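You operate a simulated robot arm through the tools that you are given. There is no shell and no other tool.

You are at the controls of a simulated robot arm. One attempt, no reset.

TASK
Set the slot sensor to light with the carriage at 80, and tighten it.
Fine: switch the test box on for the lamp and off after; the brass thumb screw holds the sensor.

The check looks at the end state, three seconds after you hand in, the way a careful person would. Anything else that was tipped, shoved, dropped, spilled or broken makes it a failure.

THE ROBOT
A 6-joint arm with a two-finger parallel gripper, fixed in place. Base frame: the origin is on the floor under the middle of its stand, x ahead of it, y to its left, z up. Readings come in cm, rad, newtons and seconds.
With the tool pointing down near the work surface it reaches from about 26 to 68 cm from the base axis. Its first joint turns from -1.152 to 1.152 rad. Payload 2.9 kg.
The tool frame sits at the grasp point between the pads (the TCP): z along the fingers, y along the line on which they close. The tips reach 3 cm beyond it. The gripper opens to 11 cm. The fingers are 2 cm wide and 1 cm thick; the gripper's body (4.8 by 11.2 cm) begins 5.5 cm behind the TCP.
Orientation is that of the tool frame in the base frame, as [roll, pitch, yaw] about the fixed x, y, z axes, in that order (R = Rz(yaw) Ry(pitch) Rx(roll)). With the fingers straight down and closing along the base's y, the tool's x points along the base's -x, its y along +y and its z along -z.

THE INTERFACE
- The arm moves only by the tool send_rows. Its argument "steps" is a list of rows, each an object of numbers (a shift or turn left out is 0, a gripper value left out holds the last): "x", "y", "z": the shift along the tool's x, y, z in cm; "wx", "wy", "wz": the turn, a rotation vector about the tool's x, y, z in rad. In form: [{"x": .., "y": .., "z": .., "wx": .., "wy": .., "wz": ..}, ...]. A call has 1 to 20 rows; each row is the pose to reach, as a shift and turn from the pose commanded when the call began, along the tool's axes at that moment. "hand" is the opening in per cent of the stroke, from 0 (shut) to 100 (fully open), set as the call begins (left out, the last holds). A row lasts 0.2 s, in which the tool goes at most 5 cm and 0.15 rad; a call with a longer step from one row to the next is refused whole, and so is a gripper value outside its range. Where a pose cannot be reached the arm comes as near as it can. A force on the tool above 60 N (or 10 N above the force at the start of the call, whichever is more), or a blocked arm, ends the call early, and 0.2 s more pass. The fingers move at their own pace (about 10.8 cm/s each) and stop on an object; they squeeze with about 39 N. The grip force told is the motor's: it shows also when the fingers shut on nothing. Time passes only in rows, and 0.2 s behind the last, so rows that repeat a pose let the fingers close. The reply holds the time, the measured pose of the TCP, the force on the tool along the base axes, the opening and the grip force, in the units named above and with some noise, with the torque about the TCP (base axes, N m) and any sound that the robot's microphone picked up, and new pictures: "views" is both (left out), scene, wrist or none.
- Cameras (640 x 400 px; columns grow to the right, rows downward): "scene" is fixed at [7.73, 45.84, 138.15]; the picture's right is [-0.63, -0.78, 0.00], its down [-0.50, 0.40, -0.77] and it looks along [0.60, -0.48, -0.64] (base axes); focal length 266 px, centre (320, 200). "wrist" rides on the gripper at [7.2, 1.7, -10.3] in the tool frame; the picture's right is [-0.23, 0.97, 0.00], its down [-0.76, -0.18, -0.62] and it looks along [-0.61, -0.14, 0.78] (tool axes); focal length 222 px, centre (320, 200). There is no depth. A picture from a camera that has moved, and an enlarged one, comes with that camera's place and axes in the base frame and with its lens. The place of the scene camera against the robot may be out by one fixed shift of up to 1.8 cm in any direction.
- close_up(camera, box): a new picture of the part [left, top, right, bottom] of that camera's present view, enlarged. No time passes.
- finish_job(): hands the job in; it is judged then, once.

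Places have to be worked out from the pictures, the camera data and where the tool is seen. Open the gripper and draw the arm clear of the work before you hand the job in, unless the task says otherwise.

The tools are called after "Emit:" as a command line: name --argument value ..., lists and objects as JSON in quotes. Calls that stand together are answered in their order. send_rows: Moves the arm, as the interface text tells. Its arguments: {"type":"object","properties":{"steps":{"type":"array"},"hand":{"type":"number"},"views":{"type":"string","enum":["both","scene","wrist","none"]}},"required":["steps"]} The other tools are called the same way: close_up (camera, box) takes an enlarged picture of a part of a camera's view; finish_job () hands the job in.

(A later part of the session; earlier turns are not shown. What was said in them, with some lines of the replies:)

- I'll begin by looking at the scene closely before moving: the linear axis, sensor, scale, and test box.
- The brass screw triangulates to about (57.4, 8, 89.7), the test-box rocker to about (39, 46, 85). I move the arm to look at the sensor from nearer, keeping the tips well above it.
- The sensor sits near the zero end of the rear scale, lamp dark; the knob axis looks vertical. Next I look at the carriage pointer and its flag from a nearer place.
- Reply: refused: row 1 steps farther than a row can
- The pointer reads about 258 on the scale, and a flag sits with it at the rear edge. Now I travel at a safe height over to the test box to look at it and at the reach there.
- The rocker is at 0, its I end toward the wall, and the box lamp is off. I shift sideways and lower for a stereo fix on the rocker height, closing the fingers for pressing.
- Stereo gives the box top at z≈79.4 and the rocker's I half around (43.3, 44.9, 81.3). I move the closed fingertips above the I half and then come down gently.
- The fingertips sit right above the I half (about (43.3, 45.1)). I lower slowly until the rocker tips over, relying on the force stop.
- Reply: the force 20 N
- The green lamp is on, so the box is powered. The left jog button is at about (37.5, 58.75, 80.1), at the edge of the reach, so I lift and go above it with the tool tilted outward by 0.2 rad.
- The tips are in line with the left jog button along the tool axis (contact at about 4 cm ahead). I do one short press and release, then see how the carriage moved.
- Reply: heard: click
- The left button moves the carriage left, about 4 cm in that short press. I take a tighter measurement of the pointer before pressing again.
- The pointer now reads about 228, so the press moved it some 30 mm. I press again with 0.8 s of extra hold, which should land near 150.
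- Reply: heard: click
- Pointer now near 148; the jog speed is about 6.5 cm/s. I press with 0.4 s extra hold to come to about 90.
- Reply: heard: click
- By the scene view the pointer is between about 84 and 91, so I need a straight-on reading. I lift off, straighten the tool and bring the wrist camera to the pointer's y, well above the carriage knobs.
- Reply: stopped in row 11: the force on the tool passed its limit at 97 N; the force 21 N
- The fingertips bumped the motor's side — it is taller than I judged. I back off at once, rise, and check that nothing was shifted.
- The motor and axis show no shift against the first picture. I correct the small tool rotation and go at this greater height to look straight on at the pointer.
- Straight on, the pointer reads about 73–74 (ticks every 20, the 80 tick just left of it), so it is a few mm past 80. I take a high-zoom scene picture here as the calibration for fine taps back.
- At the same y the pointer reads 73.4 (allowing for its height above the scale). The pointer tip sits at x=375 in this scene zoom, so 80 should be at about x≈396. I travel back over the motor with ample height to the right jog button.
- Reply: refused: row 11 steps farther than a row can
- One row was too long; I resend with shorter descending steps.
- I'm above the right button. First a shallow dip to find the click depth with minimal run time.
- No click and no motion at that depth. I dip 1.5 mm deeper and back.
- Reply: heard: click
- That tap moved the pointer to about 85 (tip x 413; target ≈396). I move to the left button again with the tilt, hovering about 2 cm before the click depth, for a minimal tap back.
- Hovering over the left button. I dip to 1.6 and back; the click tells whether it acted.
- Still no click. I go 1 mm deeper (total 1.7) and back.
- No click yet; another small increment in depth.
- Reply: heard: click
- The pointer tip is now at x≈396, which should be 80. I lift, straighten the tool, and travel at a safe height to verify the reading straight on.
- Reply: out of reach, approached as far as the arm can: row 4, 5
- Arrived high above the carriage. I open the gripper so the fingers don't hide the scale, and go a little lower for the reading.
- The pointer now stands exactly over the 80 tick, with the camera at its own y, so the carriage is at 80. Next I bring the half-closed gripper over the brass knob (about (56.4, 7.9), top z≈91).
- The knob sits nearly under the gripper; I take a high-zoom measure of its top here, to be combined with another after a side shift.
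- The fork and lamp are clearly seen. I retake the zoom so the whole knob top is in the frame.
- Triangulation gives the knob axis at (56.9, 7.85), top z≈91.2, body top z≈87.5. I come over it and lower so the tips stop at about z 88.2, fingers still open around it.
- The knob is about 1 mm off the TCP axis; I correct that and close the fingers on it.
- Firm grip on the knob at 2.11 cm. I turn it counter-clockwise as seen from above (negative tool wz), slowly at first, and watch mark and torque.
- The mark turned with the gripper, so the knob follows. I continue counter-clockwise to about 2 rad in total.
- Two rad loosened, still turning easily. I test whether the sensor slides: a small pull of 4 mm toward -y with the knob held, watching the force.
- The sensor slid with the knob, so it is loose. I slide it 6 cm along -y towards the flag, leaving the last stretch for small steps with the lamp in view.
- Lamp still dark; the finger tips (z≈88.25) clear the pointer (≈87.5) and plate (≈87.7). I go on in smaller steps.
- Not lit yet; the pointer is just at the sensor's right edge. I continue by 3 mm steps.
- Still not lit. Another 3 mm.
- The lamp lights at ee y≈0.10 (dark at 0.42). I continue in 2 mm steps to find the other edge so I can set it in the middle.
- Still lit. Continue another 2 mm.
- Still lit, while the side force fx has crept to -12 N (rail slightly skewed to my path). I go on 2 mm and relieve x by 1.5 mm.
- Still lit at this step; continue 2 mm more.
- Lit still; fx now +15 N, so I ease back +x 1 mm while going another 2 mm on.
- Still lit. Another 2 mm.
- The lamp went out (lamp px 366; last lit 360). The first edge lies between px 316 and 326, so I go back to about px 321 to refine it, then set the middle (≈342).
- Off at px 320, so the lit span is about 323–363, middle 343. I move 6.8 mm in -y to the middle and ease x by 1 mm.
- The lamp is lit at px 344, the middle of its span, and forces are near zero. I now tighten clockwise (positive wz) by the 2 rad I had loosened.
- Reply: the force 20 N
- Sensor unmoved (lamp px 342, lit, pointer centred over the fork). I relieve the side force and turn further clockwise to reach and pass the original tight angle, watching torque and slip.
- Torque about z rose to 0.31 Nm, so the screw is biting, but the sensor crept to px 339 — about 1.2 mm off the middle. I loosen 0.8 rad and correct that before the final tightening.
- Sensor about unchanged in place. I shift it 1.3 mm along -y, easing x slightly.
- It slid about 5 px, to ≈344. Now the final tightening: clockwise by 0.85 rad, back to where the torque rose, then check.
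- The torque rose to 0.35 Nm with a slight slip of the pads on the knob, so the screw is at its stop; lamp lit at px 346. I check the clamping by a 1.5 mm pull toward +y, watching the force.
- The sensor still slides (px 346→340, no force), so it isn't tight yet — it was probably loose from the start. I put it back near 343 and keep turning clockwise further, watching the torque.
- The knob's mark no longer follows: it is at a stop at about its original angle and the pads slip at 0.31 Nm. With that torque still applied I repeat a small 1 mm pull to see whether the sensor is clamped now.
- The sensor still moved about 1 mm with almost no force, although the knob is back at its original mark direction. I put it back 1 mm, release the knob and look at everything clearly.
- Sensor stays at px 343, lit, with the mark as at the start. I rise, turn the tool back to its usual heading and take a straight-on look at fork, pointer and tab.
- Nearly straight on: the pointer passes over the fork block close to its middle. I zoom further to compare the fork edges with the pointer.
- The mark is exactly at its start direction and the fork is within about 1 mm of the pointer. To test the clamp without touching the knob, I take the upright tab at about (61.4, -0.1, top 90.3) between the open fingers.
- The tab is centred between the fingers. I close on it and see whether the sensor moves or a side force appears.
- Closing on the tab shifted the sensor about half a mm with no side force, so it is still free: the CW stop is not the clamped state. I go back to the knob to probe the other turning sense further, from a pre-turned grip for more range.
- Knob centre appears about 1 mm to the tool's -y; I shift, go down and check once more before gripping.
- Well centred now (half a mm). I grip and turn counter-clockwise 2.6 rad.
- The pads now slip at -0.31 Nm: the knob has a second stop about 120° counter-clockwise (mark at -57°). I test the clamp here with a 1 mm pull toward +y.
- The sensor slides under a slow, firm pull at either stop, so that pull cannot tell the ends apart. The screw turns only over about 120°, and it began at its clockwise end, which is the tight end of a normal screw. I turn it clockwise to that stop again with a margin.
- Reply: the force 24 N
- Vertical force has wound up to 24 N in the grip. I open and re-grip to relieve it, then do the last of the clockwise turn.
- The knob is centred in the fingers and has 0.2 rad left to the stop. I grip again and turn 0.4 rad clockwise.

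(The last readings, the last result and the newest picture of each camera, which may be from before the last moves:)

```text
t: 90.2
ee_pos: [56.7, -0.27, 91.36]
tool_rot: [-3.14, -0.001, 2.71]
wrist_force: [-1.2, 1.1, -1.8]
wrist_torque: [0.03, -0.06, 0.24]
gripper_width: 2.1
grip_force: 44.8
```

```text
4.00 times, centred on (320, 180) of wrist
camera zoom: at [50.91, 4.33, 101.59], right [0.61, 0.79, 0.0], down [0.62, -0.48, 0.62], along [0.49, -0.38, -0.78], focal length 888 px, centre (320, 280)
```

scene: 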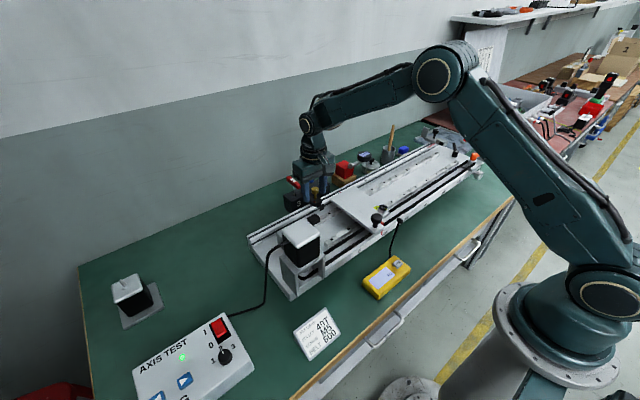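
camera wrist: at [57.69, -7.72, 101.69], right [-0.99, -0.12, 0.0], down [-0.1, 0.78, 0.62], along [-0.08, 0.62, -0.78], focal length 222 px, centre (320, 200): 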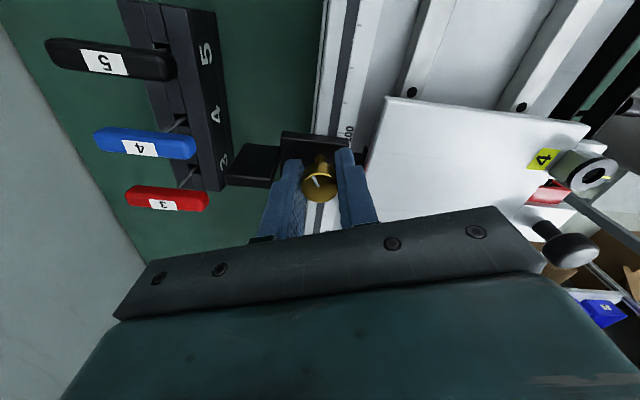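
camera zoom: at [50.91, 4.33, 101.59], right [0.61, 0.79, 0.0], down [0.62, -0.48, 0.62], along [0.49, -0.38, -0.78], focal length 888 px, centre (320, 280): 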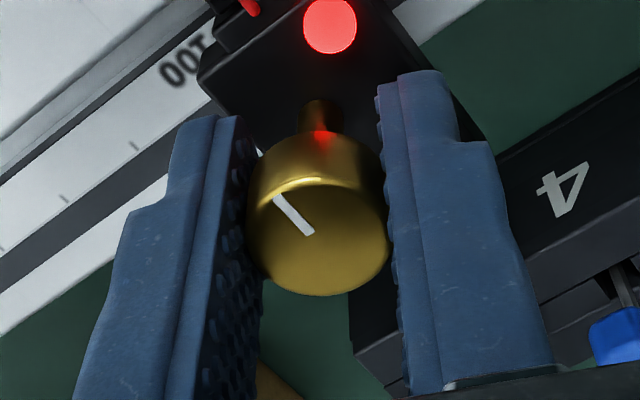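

The mark is back exactly at the clockwise stop with 0.24 Nm residual torque, and the lamp is lit at px 342. I release the knob and check that the sensor stays put.

Emit:
send_rows --steps '[{}, {}, {"z": -1}, {"z": -3}, {"z": -6}, {"z": -6}]' --hand 45 --views "wrist"

Emit:
close_up --camera "scene" --box '[310, 170, 358, 200]'

Emit:
close_up --camera "wrist" --box '[280, 80, 380, 160]'

```text
t: 91.6
ee_pos: [56.67, -0.38, 97.38]
tool_rot: [-3.141, 0.0, 2.712]
wrist_force: [-0.2, 0.9, -0.7]
wrist_torque: [0.03, 0.01, -0.04]
gripper_width: 4.95
grip_force: 0.1
camera wrist: at [50.91, 4.29, 107.61], right [0.61, 0.79, 0.0], down [0.62, -0.48, 0.62], along [0.49, -0.38, -0.78], focal length 222 px, centre (320, 200)
```

wrist: 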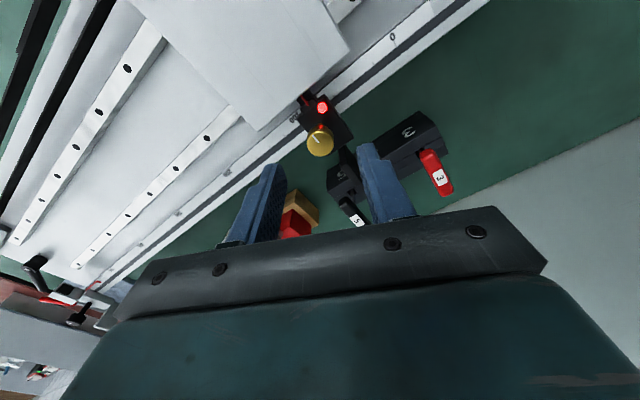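

```text
13.33 times, centred on (334, 185) of scene
camera zoom: at [7.73, 45.84, 138.15], right [-0.63, -0.78, 0.0], down [-0.5, 0.4, -0.77], along [0.6, -0.48, -0.64], focal length 3551 px, centre (133, 400)
```

zoom: 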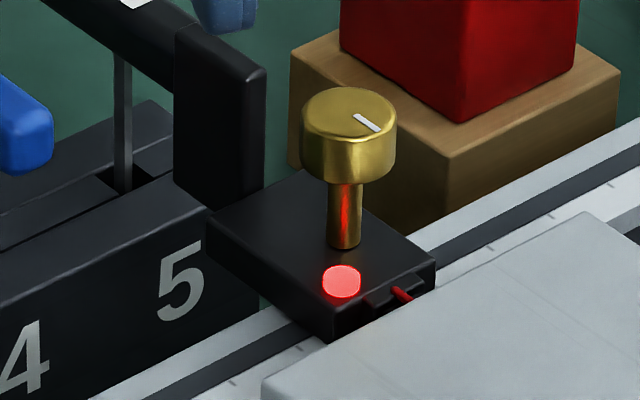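

```text
5.00 times, centred on (330, 120) of wrist
camera zoom: at [50.91, 4.29, 107.61], right [0.61, 0.79, 0.0], down [0.62, -0.48, 0.62], along [0.49, -0.38, -0.78], focal length 1111 px, centre (270, 600)
```

zoom: 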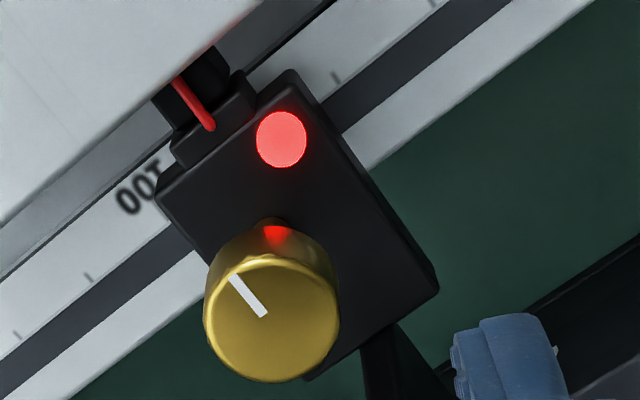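

The sensor stayed at px ≈342, lit. To be sure this end is really the clamped one, I will try a light-grip drag test: turn the open gripper so its pads lie along the rail, then drag with only a faint squeeze.

Emit:
send_rows --steps '[{"wz": -0.14}, {"wz": -0.28}, {"wz": -0.42}, {"wz": -0.56}, {"wz": -0.7}, {"wz": -0.84}, {"wz": -0.98}, {"wz": -1.12}, {"wz": -1.26}, {"wz": -1.4}, {"wz": -1.54}, {"wz": -1.68}, {"wz": -1.82}, {"wz": -1.96}, {"wz": -2.0}, {"wz": -2.0}]' --views "wrist"

Emit:
close_up --camera "wrist" --box '[270, 90, 370, 170]'

```text
t: 95.0
ee_pos: [56.66, -0.53, 97.25]
tool_rot: [3.141, -0.002, -1.568]
wrist_force: [0.0, -0.1, -0.2]
wrist_torque: [0.0, -0.02, 0.0]
gripper_width: 4.94
grip_force: 0.0
camera wrist: at [55.13, -7.48, 107.55], right [-0.97, 0.23, 0.0], down [0.18, 0.76, 0.62], along [0.14, 0.61, -0.78], focal length 222 px, centre (320, 200)
```

wrist: 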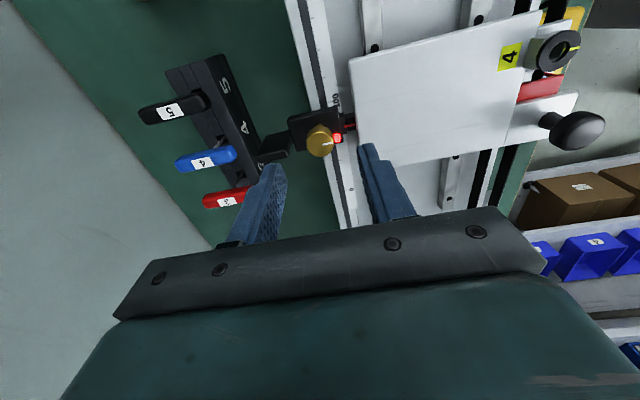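

```text
5.00 times, centred on (320, 130) of wrist
camera zoom: at [55.13, -7.48, 107.55], right [-0.97, 0.23, 0.0], down [0.18, 0.76, 0.62], along [0.14, 0.61, -0.78], focal length 1111 px, centre (320, 550)
```

zoom: 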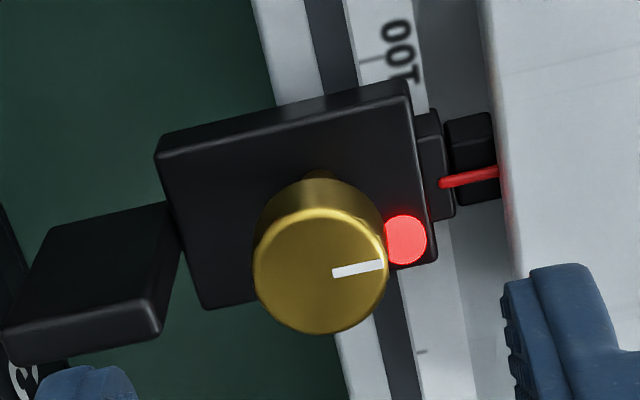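

Aligned with the knob from this heading. I go down with tips kept at z≈88.6 (clear of pointer and plate) and narrow to a bare touch.

Emit:
send_rows --steps '[{"z": 1.5}, {"z": 3}, {"z": 4.5}, {"z": 5.65}, {"z": 5.65}]' --hand 30 --views "none"

Emit:
send_rows --steps '[{}, {}, {}]' --hand 19 --views "none"

Emit:
close_up --camera "scene" --box '[310, 170, 358, 200]'

```text
t: 96.2
ee_pos: [56.77, -0.28, 91.5]
tool_rot: [3.138, -0.002, -1.572]
wrist_force: [-0.6, 1.0, 0.3]
wrist_torque: [-0.01, -0.01, 0.0]
gripper_width: 3.3
grip_force: 0.1
```

```text
t: 97.0
ee_pos: [56.71, -0.38, 91.51]
tool_rot: [3.14, -0.002, -1.571]
wrist_force: [-2.6, -0.8, 0.0]
wrist_torque: [-0.02, 0.0, 0.0]
gripper_width: 2.19
grip_force: 1.3
```

```text
13.33 times, centred on (334, 185) of scene
camera zoom: at [7.72, 45.84, 138.15], right [-0.63, -0.78, 0.0], down [-0.5, 0.4, -0.77], along [0.6, -0.48, -0.64], focal length 3551 px, centre (133, 400)
```

zoom: 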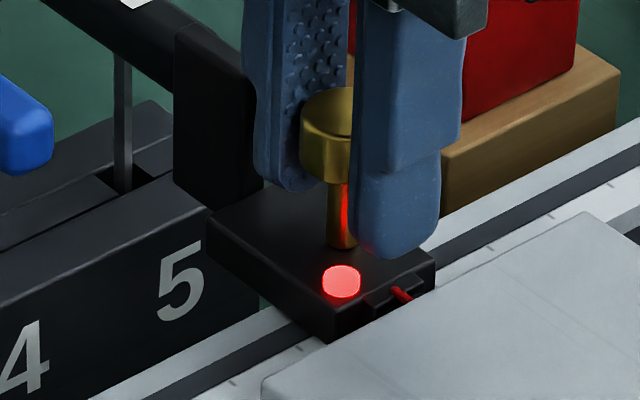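

Light contact works (1.3 N). I raise the squeeze a little to some 6–8 N and then drag 1.5 cm toward +y in a single quick row to see whether the sensor follows or the pads slide along the knob.

Emit:
send_rows --steps '[{}, {}]' --hand 16 --views "none"

Emit:
send_rows --steps '[{"x": -1.5}, {"x": -1.5}]' --views "wrist"

Emit:
close_up --camera "scene" --box '[310, 170, 358, 200]'

```text
t: 97.6
ee_pos: [56.71, -0.46, 91.62]
tool_rot: [3.14, -0.001, -1.571]
wrist_force: [-3.0, -0.4, -1.1]
wrist_torque: [0.01, 0.05, -0.01]
gripper_width: 2.08
grip_force: 45.5
```

```text
t: 98.2
ee_pos: [56.73, 1.18, 91.59]
tool_rot: [3.139, -0.002, -1.57]
wrist_force: [-4.2, -12.7, 1.7]
wrist_torque: [-1.43, 0.03, 0.01]
gripper_width: 2.11
grip_force: 44.5
camera wrist: at [55.11, -5.92, 101.91], right [-0.97, 0.23, 0.0], down [0.18, 0.76, 0.62], along [0.14, 0.61, -0.78], focal length 222 px, centre (320, 200)
```

wrist: 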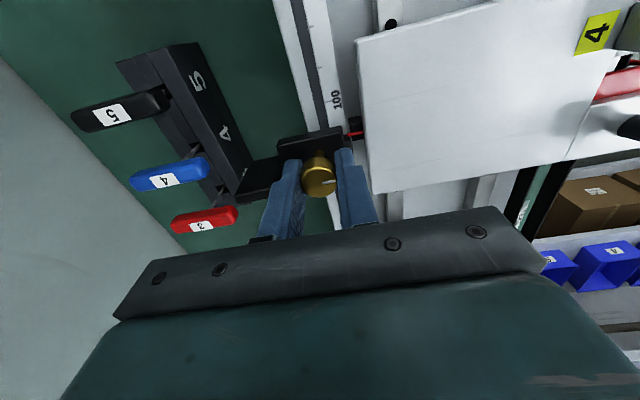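

```text
13.33 times, centred on (334, 185) of scene
camera zoom: at [7.71, 45.82, 138.16], right [-0.63, -0.78, 0.0], down [-0.5, 0.4, -0.77], along [0.6, -0.48, -0.64], focal length 3551 px, centre (133, 400)
```

zoom: 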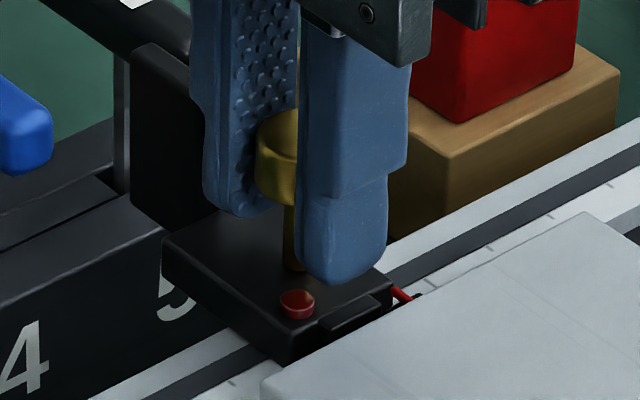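

Very telling: with the quick drag a 12.7 N counter-force remained and the sensor lagged, whereas in the loosened state slides left under 1 N. So the clockwise end is indeed the clamped one. I now re-grip from the other heading to loosen it properly and bring the sensor back.

Emit:
send_rows --steps '[{}, {}, {"z": -2}, {"z": -5}, {"z": -5, "wz": 0.14}, {"z": -5, "wz": 0.28}, {"z": -5, "wz": 0.42}, {"z": -5, "wz": 0.56}, {"z": -5, "wz": 0.7}, {"z": -5, "wz": 0.84}, {"z": -5, "wz": 0.98}, {"z": -5, "wz": 1.12}, {"z": -5, "wz": 1.26}, {"z": -5, "wz": 1.4}, {"z": -5, "wz": 1.54}, {"z": -5, "wz": 1.68}, {"z": -5, "wz": 1.82}, {"z": -5, "wz": 1.96}, {"z": -5, "wz": 2.0}, {"z": -5, "wz": 2.0}]' --hand 40 --views "wrist"

Emit:
close_up --camera "wrist" --box '[270, 90, 370, 170]'

Emit:
close_up --camera "scene" --box '[310, 170, 358, 200]'

```text
t: 102.4
ee_pos: [56.76, 1.09, 96.62]
tool_rot: [-3.141, 0.0, 2.709]
wrist_force: [-0.8, -0.8, -0.3]
wrist_torque: [0.0, 0.01, 0.0]
gripper_width: 4.4
grip_force: 0.1
camera wrist: at [50.93, 5.84, 106.92], right [0.61, 0.79, 0.0], down [0.62, -0.48, 0.62], along [0.49, -0.38, -0.78], focal length 222 px, centre (320, 200)
```

wrist: 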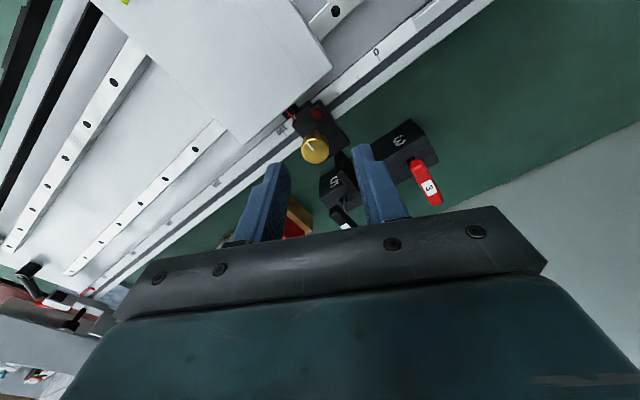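

```text
5.00 times, centred on (320, 130) of wrist
camera zoom: at [50.93, 5.84, 106.92], right [0.61, 0.79, 0.0], down [0.62, -0.48, 0.62], along [0.49, -0.38, -0.78], focal length 1111 px, centre (320, 550)
```

zoom: 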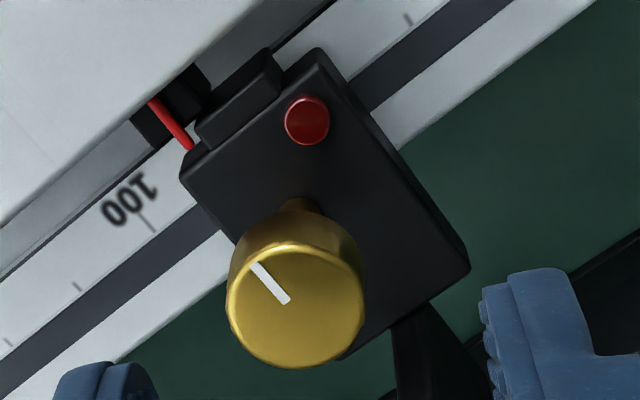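

```text
13.33 times, centred on (334, 185) of scene
camera zoom: at [7.73, 45.84, 138.15], right [-0.63, -0.78, 0.0], down [-0.5, 0.4, -0.77], along [0.6, -0.48, -0.64], focal length 3551 px, centre (133, 400)
```

zoom: 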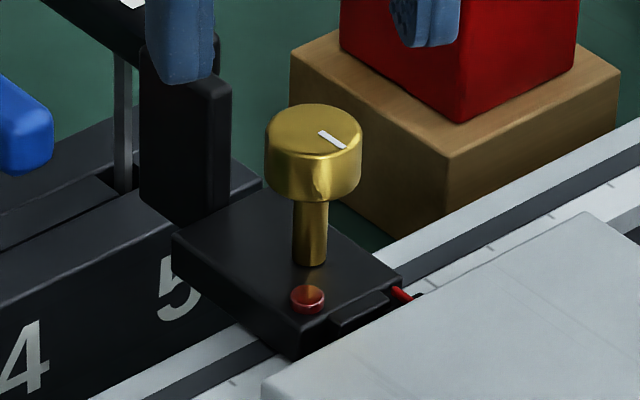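

After release the sensor rests at px 308, about 10 mm off, with the lamp dark and the mark still at the tight end. I centre over the knob, go down and grip to loosen.

Emit:
send_rows --steps '[{"x": -0.15, "y": -0.43, "z": 1}, {"x": -0.15, "y": -0.43, "z": 3}, {"x": -0.15, "y": -0.43, "z": 5.1}, {"x": -0.15, "y": -0.43, "z": 5.1}]' --views "wrist"

Emit:
close_up --camera "wrist" --box '[270, 130, 370, 230]'

```text
t: 103.4
ee_pos: [56.72, 0.77, 91.51]
tool_rot: [-3.139, 0.0, 2.712]
wrist_force: [-0.1, 0.4, -0.1]
wrist_torque: [-0.03, 0.01, -0.03]
gripper_width: 4.42
grip_force: 0.2
camera wrist: at [50.88, 5.4, 101.76], right [0.61, 0.79, 0.0], down [0.62, -0.48, 0.62], along [0.49, -0.38, -0.78], focal length 222 px, centre (320, 200)
```

wrist: 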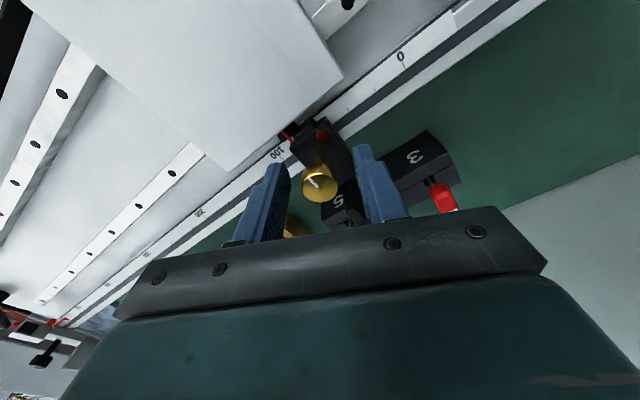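

```text
4.00 times, centred on (320, 180) of wrist
camera zoom: at [50.88, 5.4, 101.76], right [0.61, 0.79, 0.0], down [0.62, -0.48, 0.62], along [0.49, -0.38, -0.78], focal length 888 px, centre (320, 280)
```

zoom: 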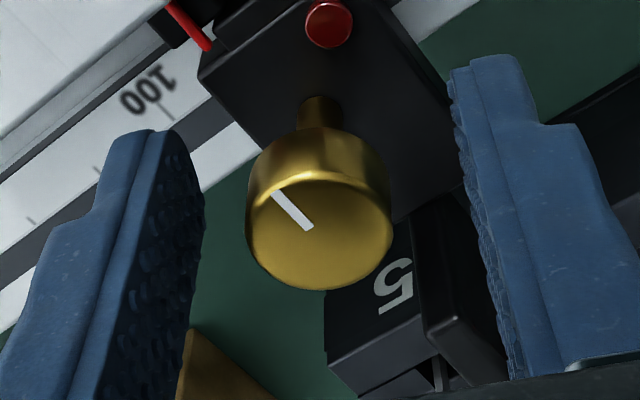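

Centred to within 1 mm; small correction, grip, then loosen by 2 rad.

Emit:
send_rows --steps '[{"x": -0.09}, {"x": -0.09}, {"x": -0.09}, {"x": -0.09}]' --hand 0 --views "none"

Emit:
send_rows --steps '[{"wz": -0.14}, {"wz": -0.28}, {"wz": -0.42}, {"wz": -0.56}, {"wz": -0.7}, {"wz": -0.84}, {"wz": -0.98}, {"wz": -1.12}, {"wz": -1.26}, {"wz": -1.4}, {"wz": -1.54}, {"wz": -1.68}, {"wz": -1.82}, {"wz": -1.96}, {"wz": -2.0}]' --views "none"

Emit:
close_up --camera "scene" --box '[310, 170, 358, 200]'

```text
t: 104.4
ee_pos: [56.68, 0.54, 91.4]
tool_rot: [-3.14, -0.002, 2.712]
wrist_force: [-7.6, 0.6, 1.7]
wrist_torque: [0.0, -0.03, 0.01]
gripper_width: 2.08
grip_force: 45.0
```

```text
t: 107.6
ee_pos: [56.88, 0.54, 91.58]
tool_rot: [3.14, -0.002, -1.567]
wrist_force: [-7.6, -0.3, -6.8]
wrist_torque: [-0.78, 0.08, 0.01]
gripper_width: 2.08
grip_force: 45.2
```

```text
13.33 times, centred on (334, 185) of scene
camera zoom: at [7.72, 45.84, 138.15], right [-0.63, -0.78, 0.0], down [-0.5, 0.4, -0.77], along [0.6, -0.48, -0.64], focal length 3551 px, centre (133, 400)
```

zoom: 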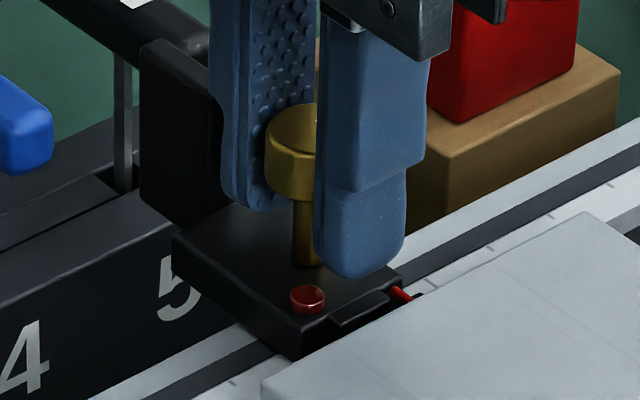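

Loosened. For comparison I do a like quick pull, now back by 9.7 mm toward -y in a single row, and read the remaining force.

Emit:
send_rows --steps '[{"x": 0.97}, {"x": 0.97}]' --views "none"

Emit:
close_up --camera "scene" --box '[310, 170, 358, 200]'

```text
t: 108.2
ee_pos: [56.64, -0.35, 91.55]
tool_rot: [3.139, -0.001, -1.573]
wrist_force: [-6.8, 0.1, -9.1]
wrist_torque: [0.5, -0.01, 0.0]
gripper_width: 2.09
grip_force: 44.7
```

```text
13.33 times, centred on (334, 185) of scene
camera zoom: at [7.73, 45.84, 138.15], right [-0.63, -0.78, 0.0], down [-0.5, 0.4, -0.77], along [0.6, -0.48, -0.64], focal length 3551 px, centre (133, 400)
```

zoom: 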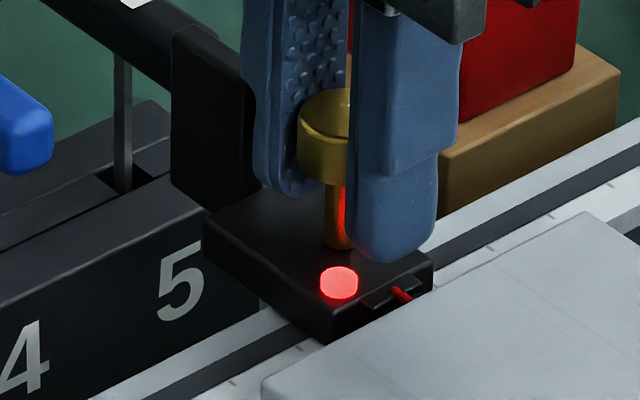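

Loose: only 0.1 N remains, against 12.7 N at the clockwise end — so clockwise is tight. I nudge the sensor 0.9 mm to the middle of the lit span and tighten clockwise.

Emit:
send_rows --steps '[{"x": 0.05}, {"x": 0.09}, {"x": 0.09}, {"x": 0.09, "wz": 0.13}, {"x": 0.09, "wz": 0.26}, {"x": 0.09, "wz": 0.39}, {"x": 0.09, "wz": 0.52}, {"x": 0.09, "wz": 0.65}, {"x": 0.09, "wz": 0.78}, {"x": 0.09, "wz": 0.91}, {"x": 0.09, "wz": 1.04}, {"x": 0.09, "wz": 1.17}, {"x": 0.09, "wz": 1.3}, {"x": 0.09, "wz": 1.43}, {"x": 0.09, "wz": 1.56}]' --views "none"

Emit:
close_up --camera "scene" --box '[310, 170, 358, 200]'

```text
t: 111.4
ee_pos: [56.72, -0.36, 91.6]
tool_rot: [-3.14, -0.005, -3.133]
wrist_force: [-10.8, -0.6, -4.4]
wrist_torque: [0.02, 1.07, 0.01]
gripper_width: 2.08
grip_force: 44.9
```

```text
13.33 times, centred on (334, 185) of scene
camera zoom: at [7.71, 45.84, 138.15], right [-0.63, -0.78, 0.0], down [-0.5, 0.4, -0.77], along [0.6, -0.48, -0.64], focal length 3551 px, centre (133, 400)
```

zoom: 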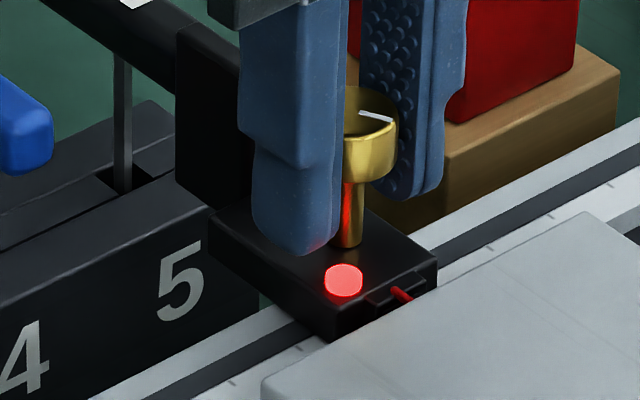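

At px 344 with 0.44 rad left and some strain in the grip. I re-grip to relieve it, set it back 0.7 mm, and finish tightening.

Emit:
send_rows --steps '[{}, {}, {}]' --hand 32 --views "wrist"

Emit:
close_up --camera "wrist" --box '[270, 130, 370, 230]'

Emit:
close_up --camera "scene" --box '[310, 170, 358, 200]'

```text
t: 112.2
ee_pos: [56.84, -0.48, 91.55]
tool_rot: [-3.139, -0.001, -3.131]
wrist_force: [0.1, 0.3, -0.5]
wrist_torque: [0.04, 0.01, 0.04]
gripper_width: 3.52
grip_force: 0.1
camera wrist: at [49.58, 1.31, 101.82], right [0.22, 0.98, 0.0], down [0.76, -0.17, 0.62], along [0.61, -0.14, -0.78], focal length 222 px, centre (320, 200)
```

wrist: 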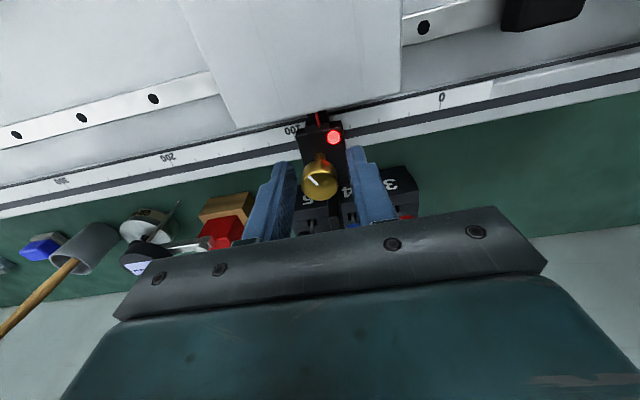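

```text
4.00 times, centred on (320, 180) of wrist
camera zoom: at [49.58, 1.31, 101.82], right [0.22, 0.98, 0.0], down [0.76, -0.17, 0.62], along [0.61, -0.14, -0.78], focal length 888 px, centre (320, 280)
```

zoom: 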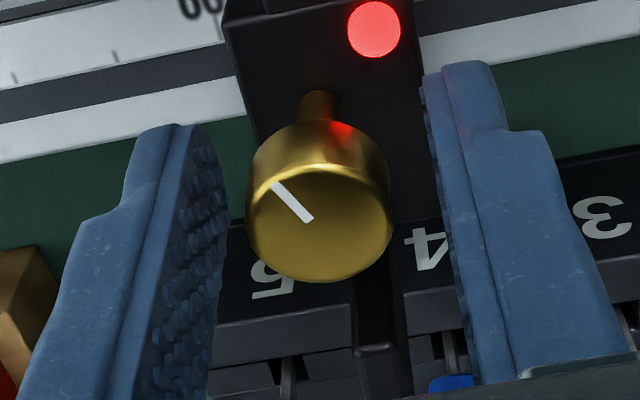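

```text
13.33 times, centred on (334, 185) of scene
camera zoom: at [7.73, 45.84, 138.15], right [-0.63, -0.78, 0.0], down [-0.5, 0.4, -0.77], along [0.6, -0.48, -0.64], focal length 3551 px, centre (133, 400)
```

zoom: 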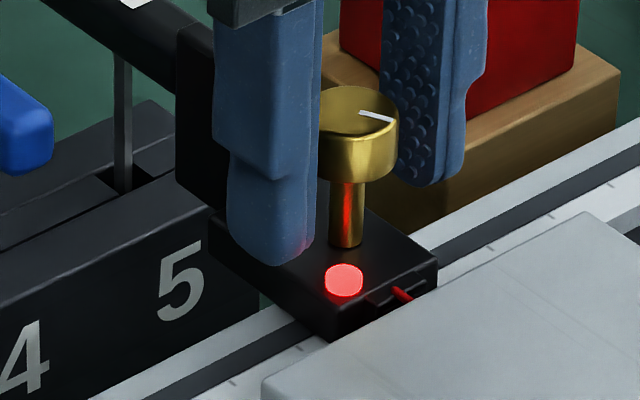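

Centred. I grip, shift 0.7 mm toward +y, and turn clockwise 0.75 rad into the stop.

Emit:
send_rows --steps '[{}, {}, {}]' --hand 0 --views "none"

Emit:
send_rows --steps '[{"y": 0.04}, {"y": 0.07}, {"y": 0.07, "wz": 0.12}, {"y": 0.07, "wz": 0.24}, {"y": 0.07, "wz": 0.36}, {"y": 0.07, "wz": 0.48}, {"y": 0.07, "wz": 0.6}, {"y": 0.07, "wz": 0.72}, {"y": 0.07, "wz": 0.78}]' --views "none"

Emit:
close_up --camera "scene" --box '[310, 170, 358, 200]'

Emit:
close_up --camera "wrist" --box '[270, 130, 370, 230]'

```text
t: 113.0
ee_pos: [56.77, -0.46, 91.63]
tool_rot: [-3.14, 0.0, -3.131]
wrist_force: [0.4, 0.3, 1.8]
wrist_torque: [0.03, -0.05, 0.0]
gripper_width: 2.09
grip_force: 44.5
```

```text
t: 115.0
ee_pos: [56.69, -0.25, 91.45]
tool_rot: [-3.138, 0.001, 2.369]
wrist_force: [0.4, 0.0, 1.8]
wrist_torque: [0.1, 0.05, 0.28]
gripper_width: 2.13
grip_force: 44.8
```

```text
13.33 times, centred on (334, 185) of scene
camera zoom: at [7.73, 45.84, 138.15], right [-0.63, -0.78, 0.0], down [-0.5, 0.4, -0.77], along [0.6, -0.48, -0.64], focal length 3551 px, centre (133, 400)
```

zoom: 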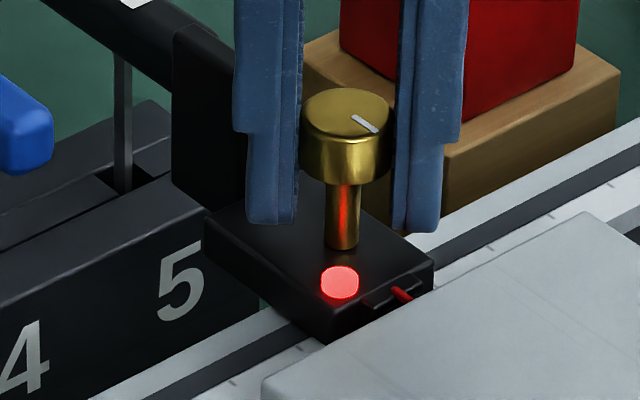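

```text
4.00 times, centred on (320, 180) of wrist
camera zoom: at [52.79, 6.07, 101.78], right [0.84, 0.54, 0.0], down [0.42, -0.66, 0.62], along [0.33, -0.53, -0.78], focal length 888 px, centre (320, 280)
```

zoom: 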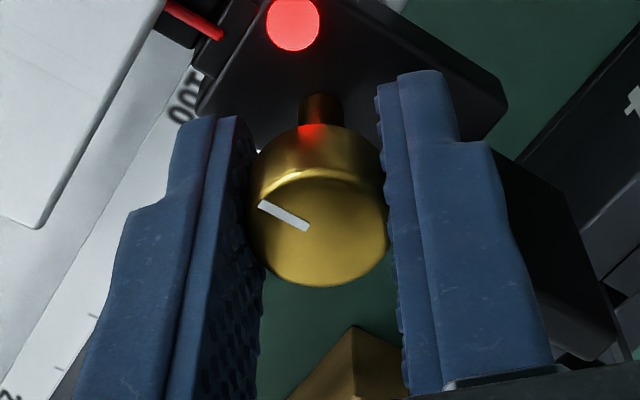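

At the stop with 0.28 Nm; lamp lit at px 339.5. I ease it 0.7 mm toward the middle while holding, then release.

Emit:
send_rows --steps '[{"x": -0.025, "y": -0.025}, {"x": -0.049, "y": -0.05}, {"x": -0.049, "y": -0.05}, {"x": -0.049, "y": -0.05, "wz": 0.08}]' --views "none"

Emit:
send_rows --steps '[{}, {}, {"z": -2}, {"z": -5}, {"z": -7}, {"z": -7}]' --hand 45 --views "none"

Emit:
close_up --camera "scene" --box '[310, 170, 358, 200]'

```text
t: 116.0
ee_pos: [56.67, -0.52, 91.57]
tool_rot: [-3.137, 0.001, 2.295]
wrist_force: [0.5, -0.4, -2.4]
wrist_torque: [0.04, -0.04, 0.45]
gripper_width: 2.14
grip_force: 44.9
```

```text
t: 117.4
ee_pos: [56.67, -0.41, 98.56]
tool_rot: [-3.14, 0.001, 2.294]
wrist_force: [0.4, -0.6, -0.5]
wrist_torque: [0.01, 0.0, 0.04]
gripper_width: 4.94
grip_force: 0.1
```

```text
13.33 times, centred on (334, 185) of scene
camera zoom: at [7.73, 45.84, 138.15], right [-0.63, -0.78, 0.0], down [-0.5, 0.4, -0.77], along [0.6, -0.48, -0.64], focal length 3551 px, centre (133, 400)
```

zoom: 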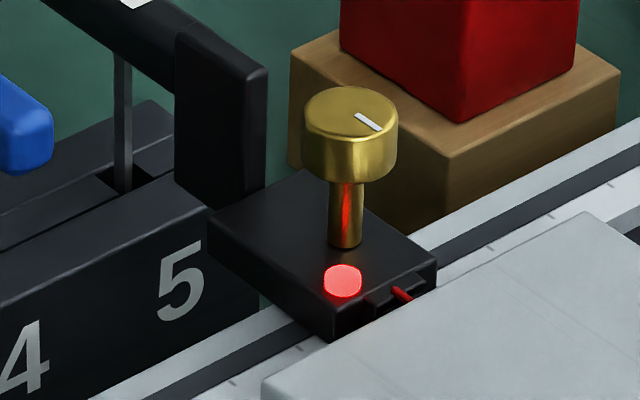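

Released: lamp lit at px 342, pointer unchanged, final torque at the stop 0.45 Nm. I turn the tool back to its usual heading and check fork, pointer and mark straight on.

Emit:
send_rows --steps '[{"wz": -0.14}, {"x": -0.5, "y": -0.4, "wz": -0.28}, {"x": -0.94, "y": -0.83, "wz": -0.42}, {"x": -0.94, "y": -0.83, "wz": -0.56}, {"x": -0.94, "y": -0.83, "wz": -0.7}, {"x": -0.94, "y": -0.83, "wz": -0.848}, {"x": -0.94, "y": -0.83, "wz": -0.848}]' --views "wrist"

Emit:
close_up --camera "wrist" --box '[296, 70, 376, 150]'

Emit:
close_up --camera "wrist" --box '[312, 76, 360, 106]'

```text
t: 119.0
ee_pos: [56.76, -1.59, 98.51]
tool_rot: [-3.139, 0.0, 3.14]
wrist_force: [0.1, -0.3, -0.2]
wrist_torque: [-0.06, 0.01, 0.0]
gripper_width: 4.92
grip_force: 0.1
camera wrist: at [49.62, 0.17, 108.8], right [0.23, 0.97, 0.0], down [0.76, -0.18, 0.62], along [0.61, -0.14, -0.78], focal length 222 px, centre (320, 200)
```

wrist: 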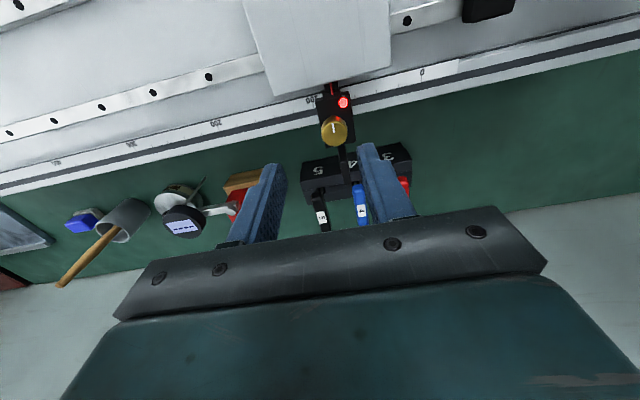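

```text
5.00 times, centred on (336, 110) of wrist
camera zoom: at [49.62, 0.17, 108.8], right [0.23, 0.97, 0.0], down [0.76, -0.18, 0.62], along [0.61, -0.14, -0.78], focal length 1111 px, centre (240, 650)
```

zoom: 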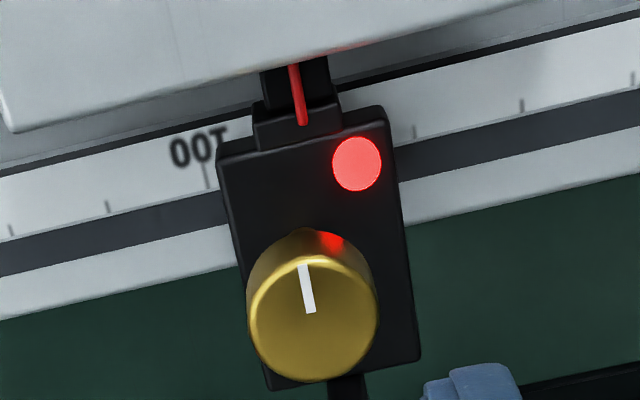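

```text
13.33 times, centred on (336, 91) of wrist
camera zoom: at [49.62, 0.17, 108.8], right [0.23, 0.97, 0.0], down [0.76, -0.18, 0.62], along [0.61, -0.14, -0.78], focal length 2962 px, centre (107, 1653)
```

zoom: 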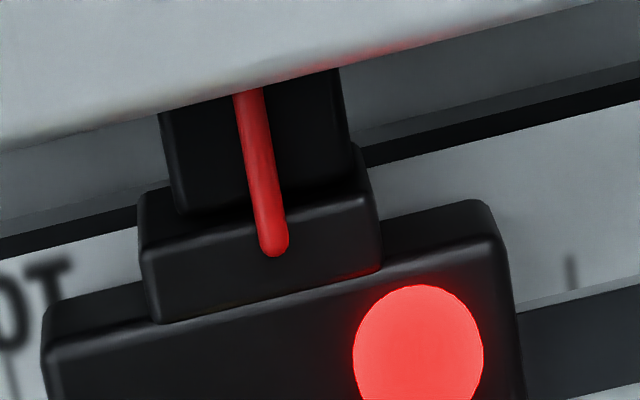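

All good: pointer within about 0.8 mm of the fork's middle, mark at the tight direction, lamp lit. Now I close the gripper and travel high over the motor to the test box to switch it off.

Emit:
send_rows --steps '[{"z": -4.5}, {"z": -9.5}, {"x": 1.46, "y": 4.25, "z": -9.5}, {"x": 2.92, "y": 8.49, "z": -9.5}, {"x": 4.38, "y": 12.74, "z": -9.5}, {"x": 5.84, "y": 16.98, "z": -9.5}, {"x": 7.3, "y": 21.23, "z": -9.5}, {"x": 8.76, "y": 25.47, "z": -9.5}, {"x": 10.22, "y": 29.72, "z": -9.5}, {"x": 11.68, "y": 33.96, "z": -9.5}, {"x": 13.14, "y": 38.2, "z": -9.5}, {"x": 14.6, "y": 42.45, "z": -9.5}, {"x": 16.06, "y": 46.7, "z": -9.5}, {"x": 16.06, "y": 46.7, "z": -5}, {"x": 16.06, "y": 46.7, "z": -0.5}, {"x": 16.06, "y": 46.7, "z": 4}, {"x": 16.06, "y": 46.7, "z": 8}, {"x": 16.06, "y": 46.7, "z": 11}, {"x": 16.06, "y": 46.7, "z": 11}]' --hand 0 --views "both"

Emit:
close_up --camera "wrist" --box '[240, 80, 400, 220]'

```text
t: 123.0
ee_pos: [40.82, 45.17, 87.47]
tool_rot: [-3.138, -0.001, 3.139]
wrist_force: [-1.3, -0.9, -0.2]
wrist_torque: [0.03, 0.02, 0.01]
gripper_width: 0.0
grip_force: 38.4
camera wrist: at [33.55, 46.95, 97.74], right [0.23, 0.97, 0.0], down [0.76, -0.18, 0.62], along [0.61, -0.14, -0.78], focal length 222 px, centre (320, 200)
```

scene: 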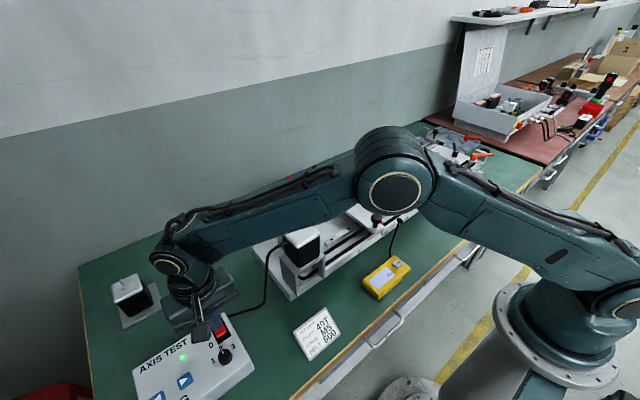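
wrist: 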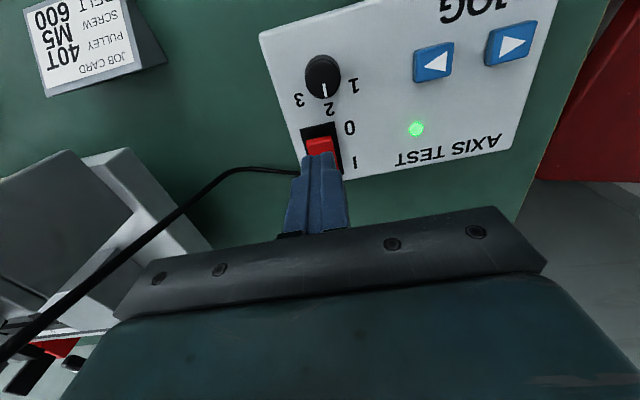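

```text
2.86 times, centred on (320, 150) of wrist
camera zoom: at [33.55, 46.95, 97.74], right [0.23, 0.97, 0.0], down [0.76, -0.18, 0.62], along [0.61, -0.14, -0.78], focal length 635 px, centre (320, 343)
```

zoom: 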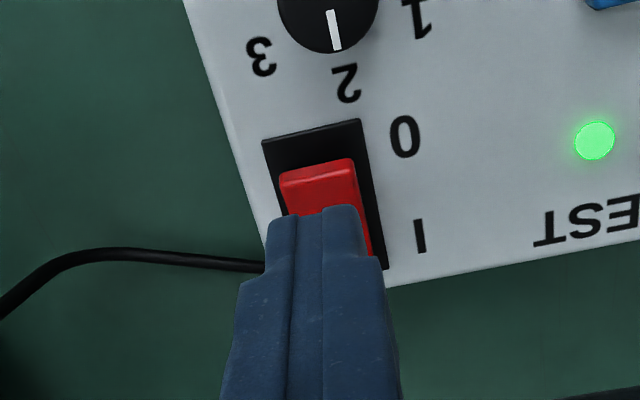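

The fingertips are over the rocker; its raised 0 half spans roughly x 40.5–42.6. I shift 3 mm and press down gently as before.

Emit:
send_rows --steps '[{"x": -0.3, "z": 1}, {"x": -0.3, "z": 2}, {"x": -0.3, "z": 2.5}, {"x": -0.3, "z": 2.9}, {"x": -0.3, "z": 3.3}, {"x": -0.3, "z": 3.6}, {"x": -0.3, "z": 3.9}, {"x": -0.3, "z": 4.1}]' --views "wrist"

Emit:
close_up --camera "wrist" --box '[240, 60, 440, 200]'

```text
t: 124.8
ee_pos: [41.11, 45.04, 83.61]
tool_rot: [3.141, 0.0, 3.141]
wrist_force: [-6.4, -6.5, 18.8]
wrist_torque: [-0.17, 0.01, -0.05]
gripper_width: 0.03
grip_force: 37.3
camera wrist: at [33.84, 46.88, 93.87], right [0.23, 0.97, 0.0], down [0.76, -0.18, 0.62], along [0.61, -0.14, -0.78], focal length 222 px, centre (320, 200)
```

wrist: 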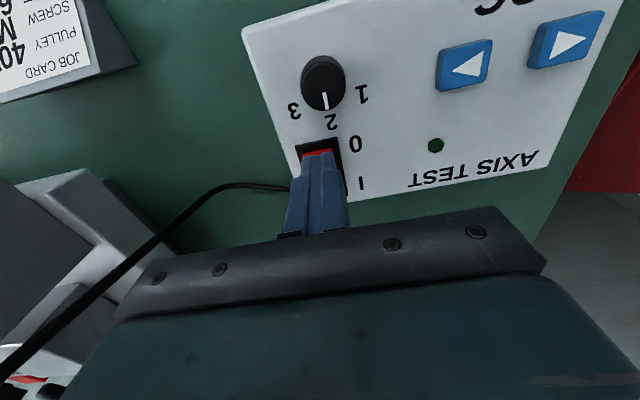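

```text
2.86 times, centred on (340, 130) of wrist
camera zoom: at [33.84, 46.88, 93.87], right [0.23, 0.97, 0.0], down [0.76, -0.18, 0.62], along [0.61, -0.14, -0.78], focal length 635 px, centre (263, 400)
```

zoom: 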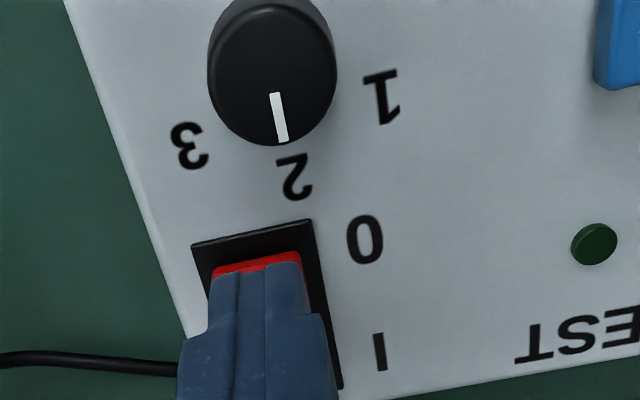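

The green lamp is out: the box is off. I lift straight up, open the gripper and draw the arm back to a clear place, then check the whole scene.

Emit:
send_rows --steps '[{"z": -3}, {"z": -7.5}, {"z": -12}, {"z": -16.5}, {"z": -21}, {"z": -25.5}, {"x": 2, "y": -2, "z": -27}, {"x": 2, "y": -2, "z": -27}]' --views "none"

Emit:
send_rows --steps '[{"y": -4}, {"y": -8.5}, {"y": -13}, {"y": -17.5}, {"y": -22}, {"y": -26.5}, {"y": -31}, {"y": -35.5}, {"y": -40}, {"y": -44.5}, {"y": -45.5}, {"y": -45.5}]' --hand 100 --views "both"

Emit:
close_up --camera "scene" --box '[240, 120, 500, 300]'

Emit:
close_up --camera "scene" --box '[310, 170, 358, 200]'

Emit:
close_up --camera "scene" --box '[80, 260, 360, 400]'

```text
t: 126.6
ee_pos: [39.24, 43.13, 110.52]
tool_rot: [-3.14, -0.001, 3.139]
wrist_force: [0.4, 0.5, -0.3]
wrist_torque: [-0.03, 0.0, 0.01]
gripper_width: 0.01
grip_force: 37.9
```

```text
t: 129.2
ee_pos: [38.97, -2.46, 110.31]
tool_rot: [-3.141, -0.002, 3.139]
wrist_force: [0.4, -0.9, -0.8]
wrist_torque: [-0.03, -0.01, 0.01]
gripper_width: 11.01
grip_force: 0.1
camera wrist: at [31.81, -0.62, 120.69], right [0.23, 0.97, 0.0], down [0.76, -0.18, 0.62], along [0.61, -0.14, -0.78], focal length 222 px, centre (320, 200)
```

scene: 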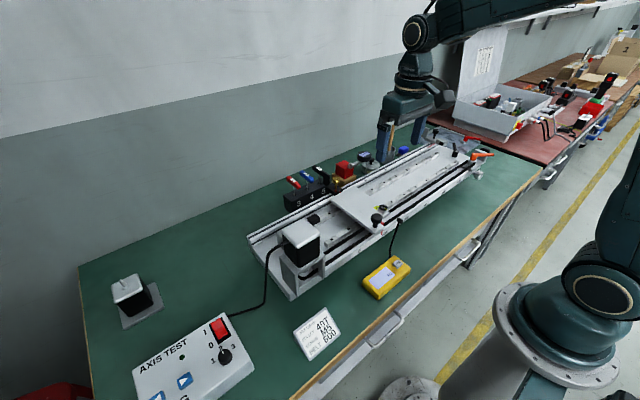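
wrist: 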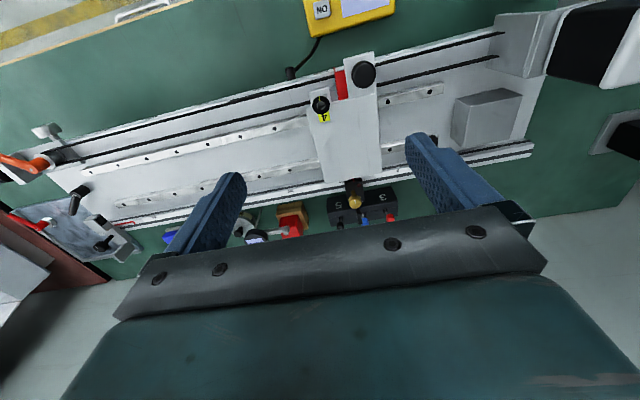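

```text
2.22 times, centred on (370, 210) of scene
camera zoom: at [7.73, 45.84, 138.15], right [-0.63, -0.78, 0.0], down [-0.5, 0.4, -0.77], along [0.6, -0.48, -0.64], focal length 592 px, centre (209, 178)
```

zoom: 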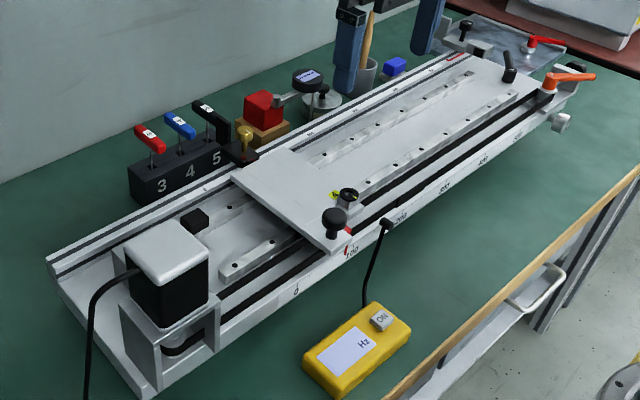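

```text
13.33 times, centred on (334, 185) of scene
camera zoom: at [7.73, 45.84, 138.15], right [-0.63, -0.78, 0.0], down [-0.5, 0.4, -0.77], along [0.6, -0.48, -0.64], focal length 3551 px, centre (133, 400)
```

zoom: 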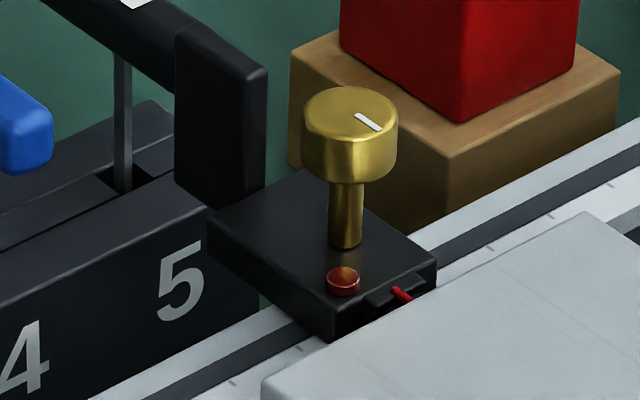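

```text
2.29 times, centred on (220, 330) of scene
camera zoom: at [7.73, 45.84, 138.15], right [-0.63, -0.78, 0.0], down [-0.5, 0.4, -0.77], along [0.6, -0.48, -0.64], focal length 609 px, centre (549, -97)
```

zoom: 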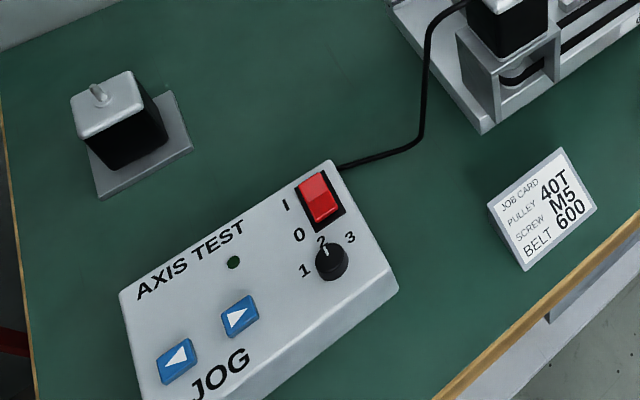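

Everything else stands as at the start: the box is off with its rocker at 0 and selector at 2. The carriage is at 80, with the sensor in place and its screw at the tight end. I raise the arm to about its starting place and hand in.

Emit:
send_rows --steps '[{"x": 1, "z": -3.5}, {"x": 1.9, "z": -7}, {"x": 1.9, "z": -7}]' --views "scene"

```text
t: 130.0
ee_pos: [37.11, -2.36, 117.42]
tool_rot: [-3.14, -0.002, 3.14]
wrist_force: [0.0, -0.1, 1.1]
wrist_torque: [-0.03, -0.04, 0.0]
gripper_width: 10.96
grip_force: 0.1
```

scene: 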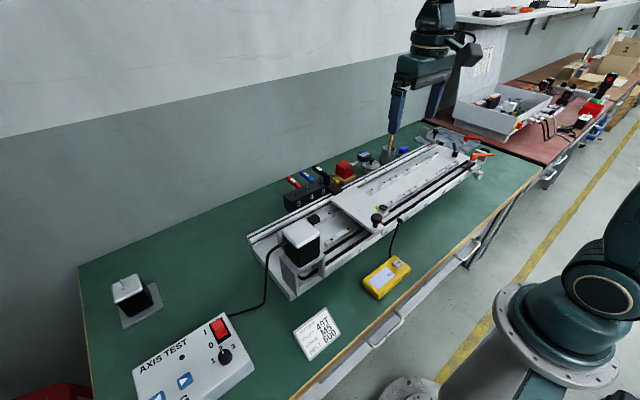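

The arm is clear with the gripper open. The sensor is set for carriage 80 and tightened, the test box is off, and nothing else has moved, so I hand the job in.

Emit:
finish_job

```text
The job is handed in.
```

I set the slot sensor to light with the carriage at 80, tightened it and switched the test box off. The job is handed in, and I haven't seen the result of the check.

- **Carriage:** I jogged it to 80. Seen straight on, the pointer stood over the 80 mark to within about 1 mm.
- **Sensor position:** With the carriage at 80, the lamp stays lit over about 12 mm of sensor travel. I set the sensor within about 1 mm of the middle of that span.
- **Tightening:** I turned the brass thumb screw clockwise to its stop, with about 0.45 Nm on it at the end. The hold is not rigid:
  - A fast, firm drag at the tight end left about 12.7 N of resistance, against about 0.1 N when loose.
  - A slow, firm pull could still creep the sensor about 1 mm.
- **Test box:** The rocker is at 0, its green lamp is out and the selector is still at 2.
- **Contact with the motor:** While crossing the axis, the fingertips hit the side of the motor at about 97 N. I backed off at once. Pictures from before and after show no shift in the motor or the axis.

The arm is back near its starting place with the gripper open. In the last pictures the rest of the scene looks as it did at the start.
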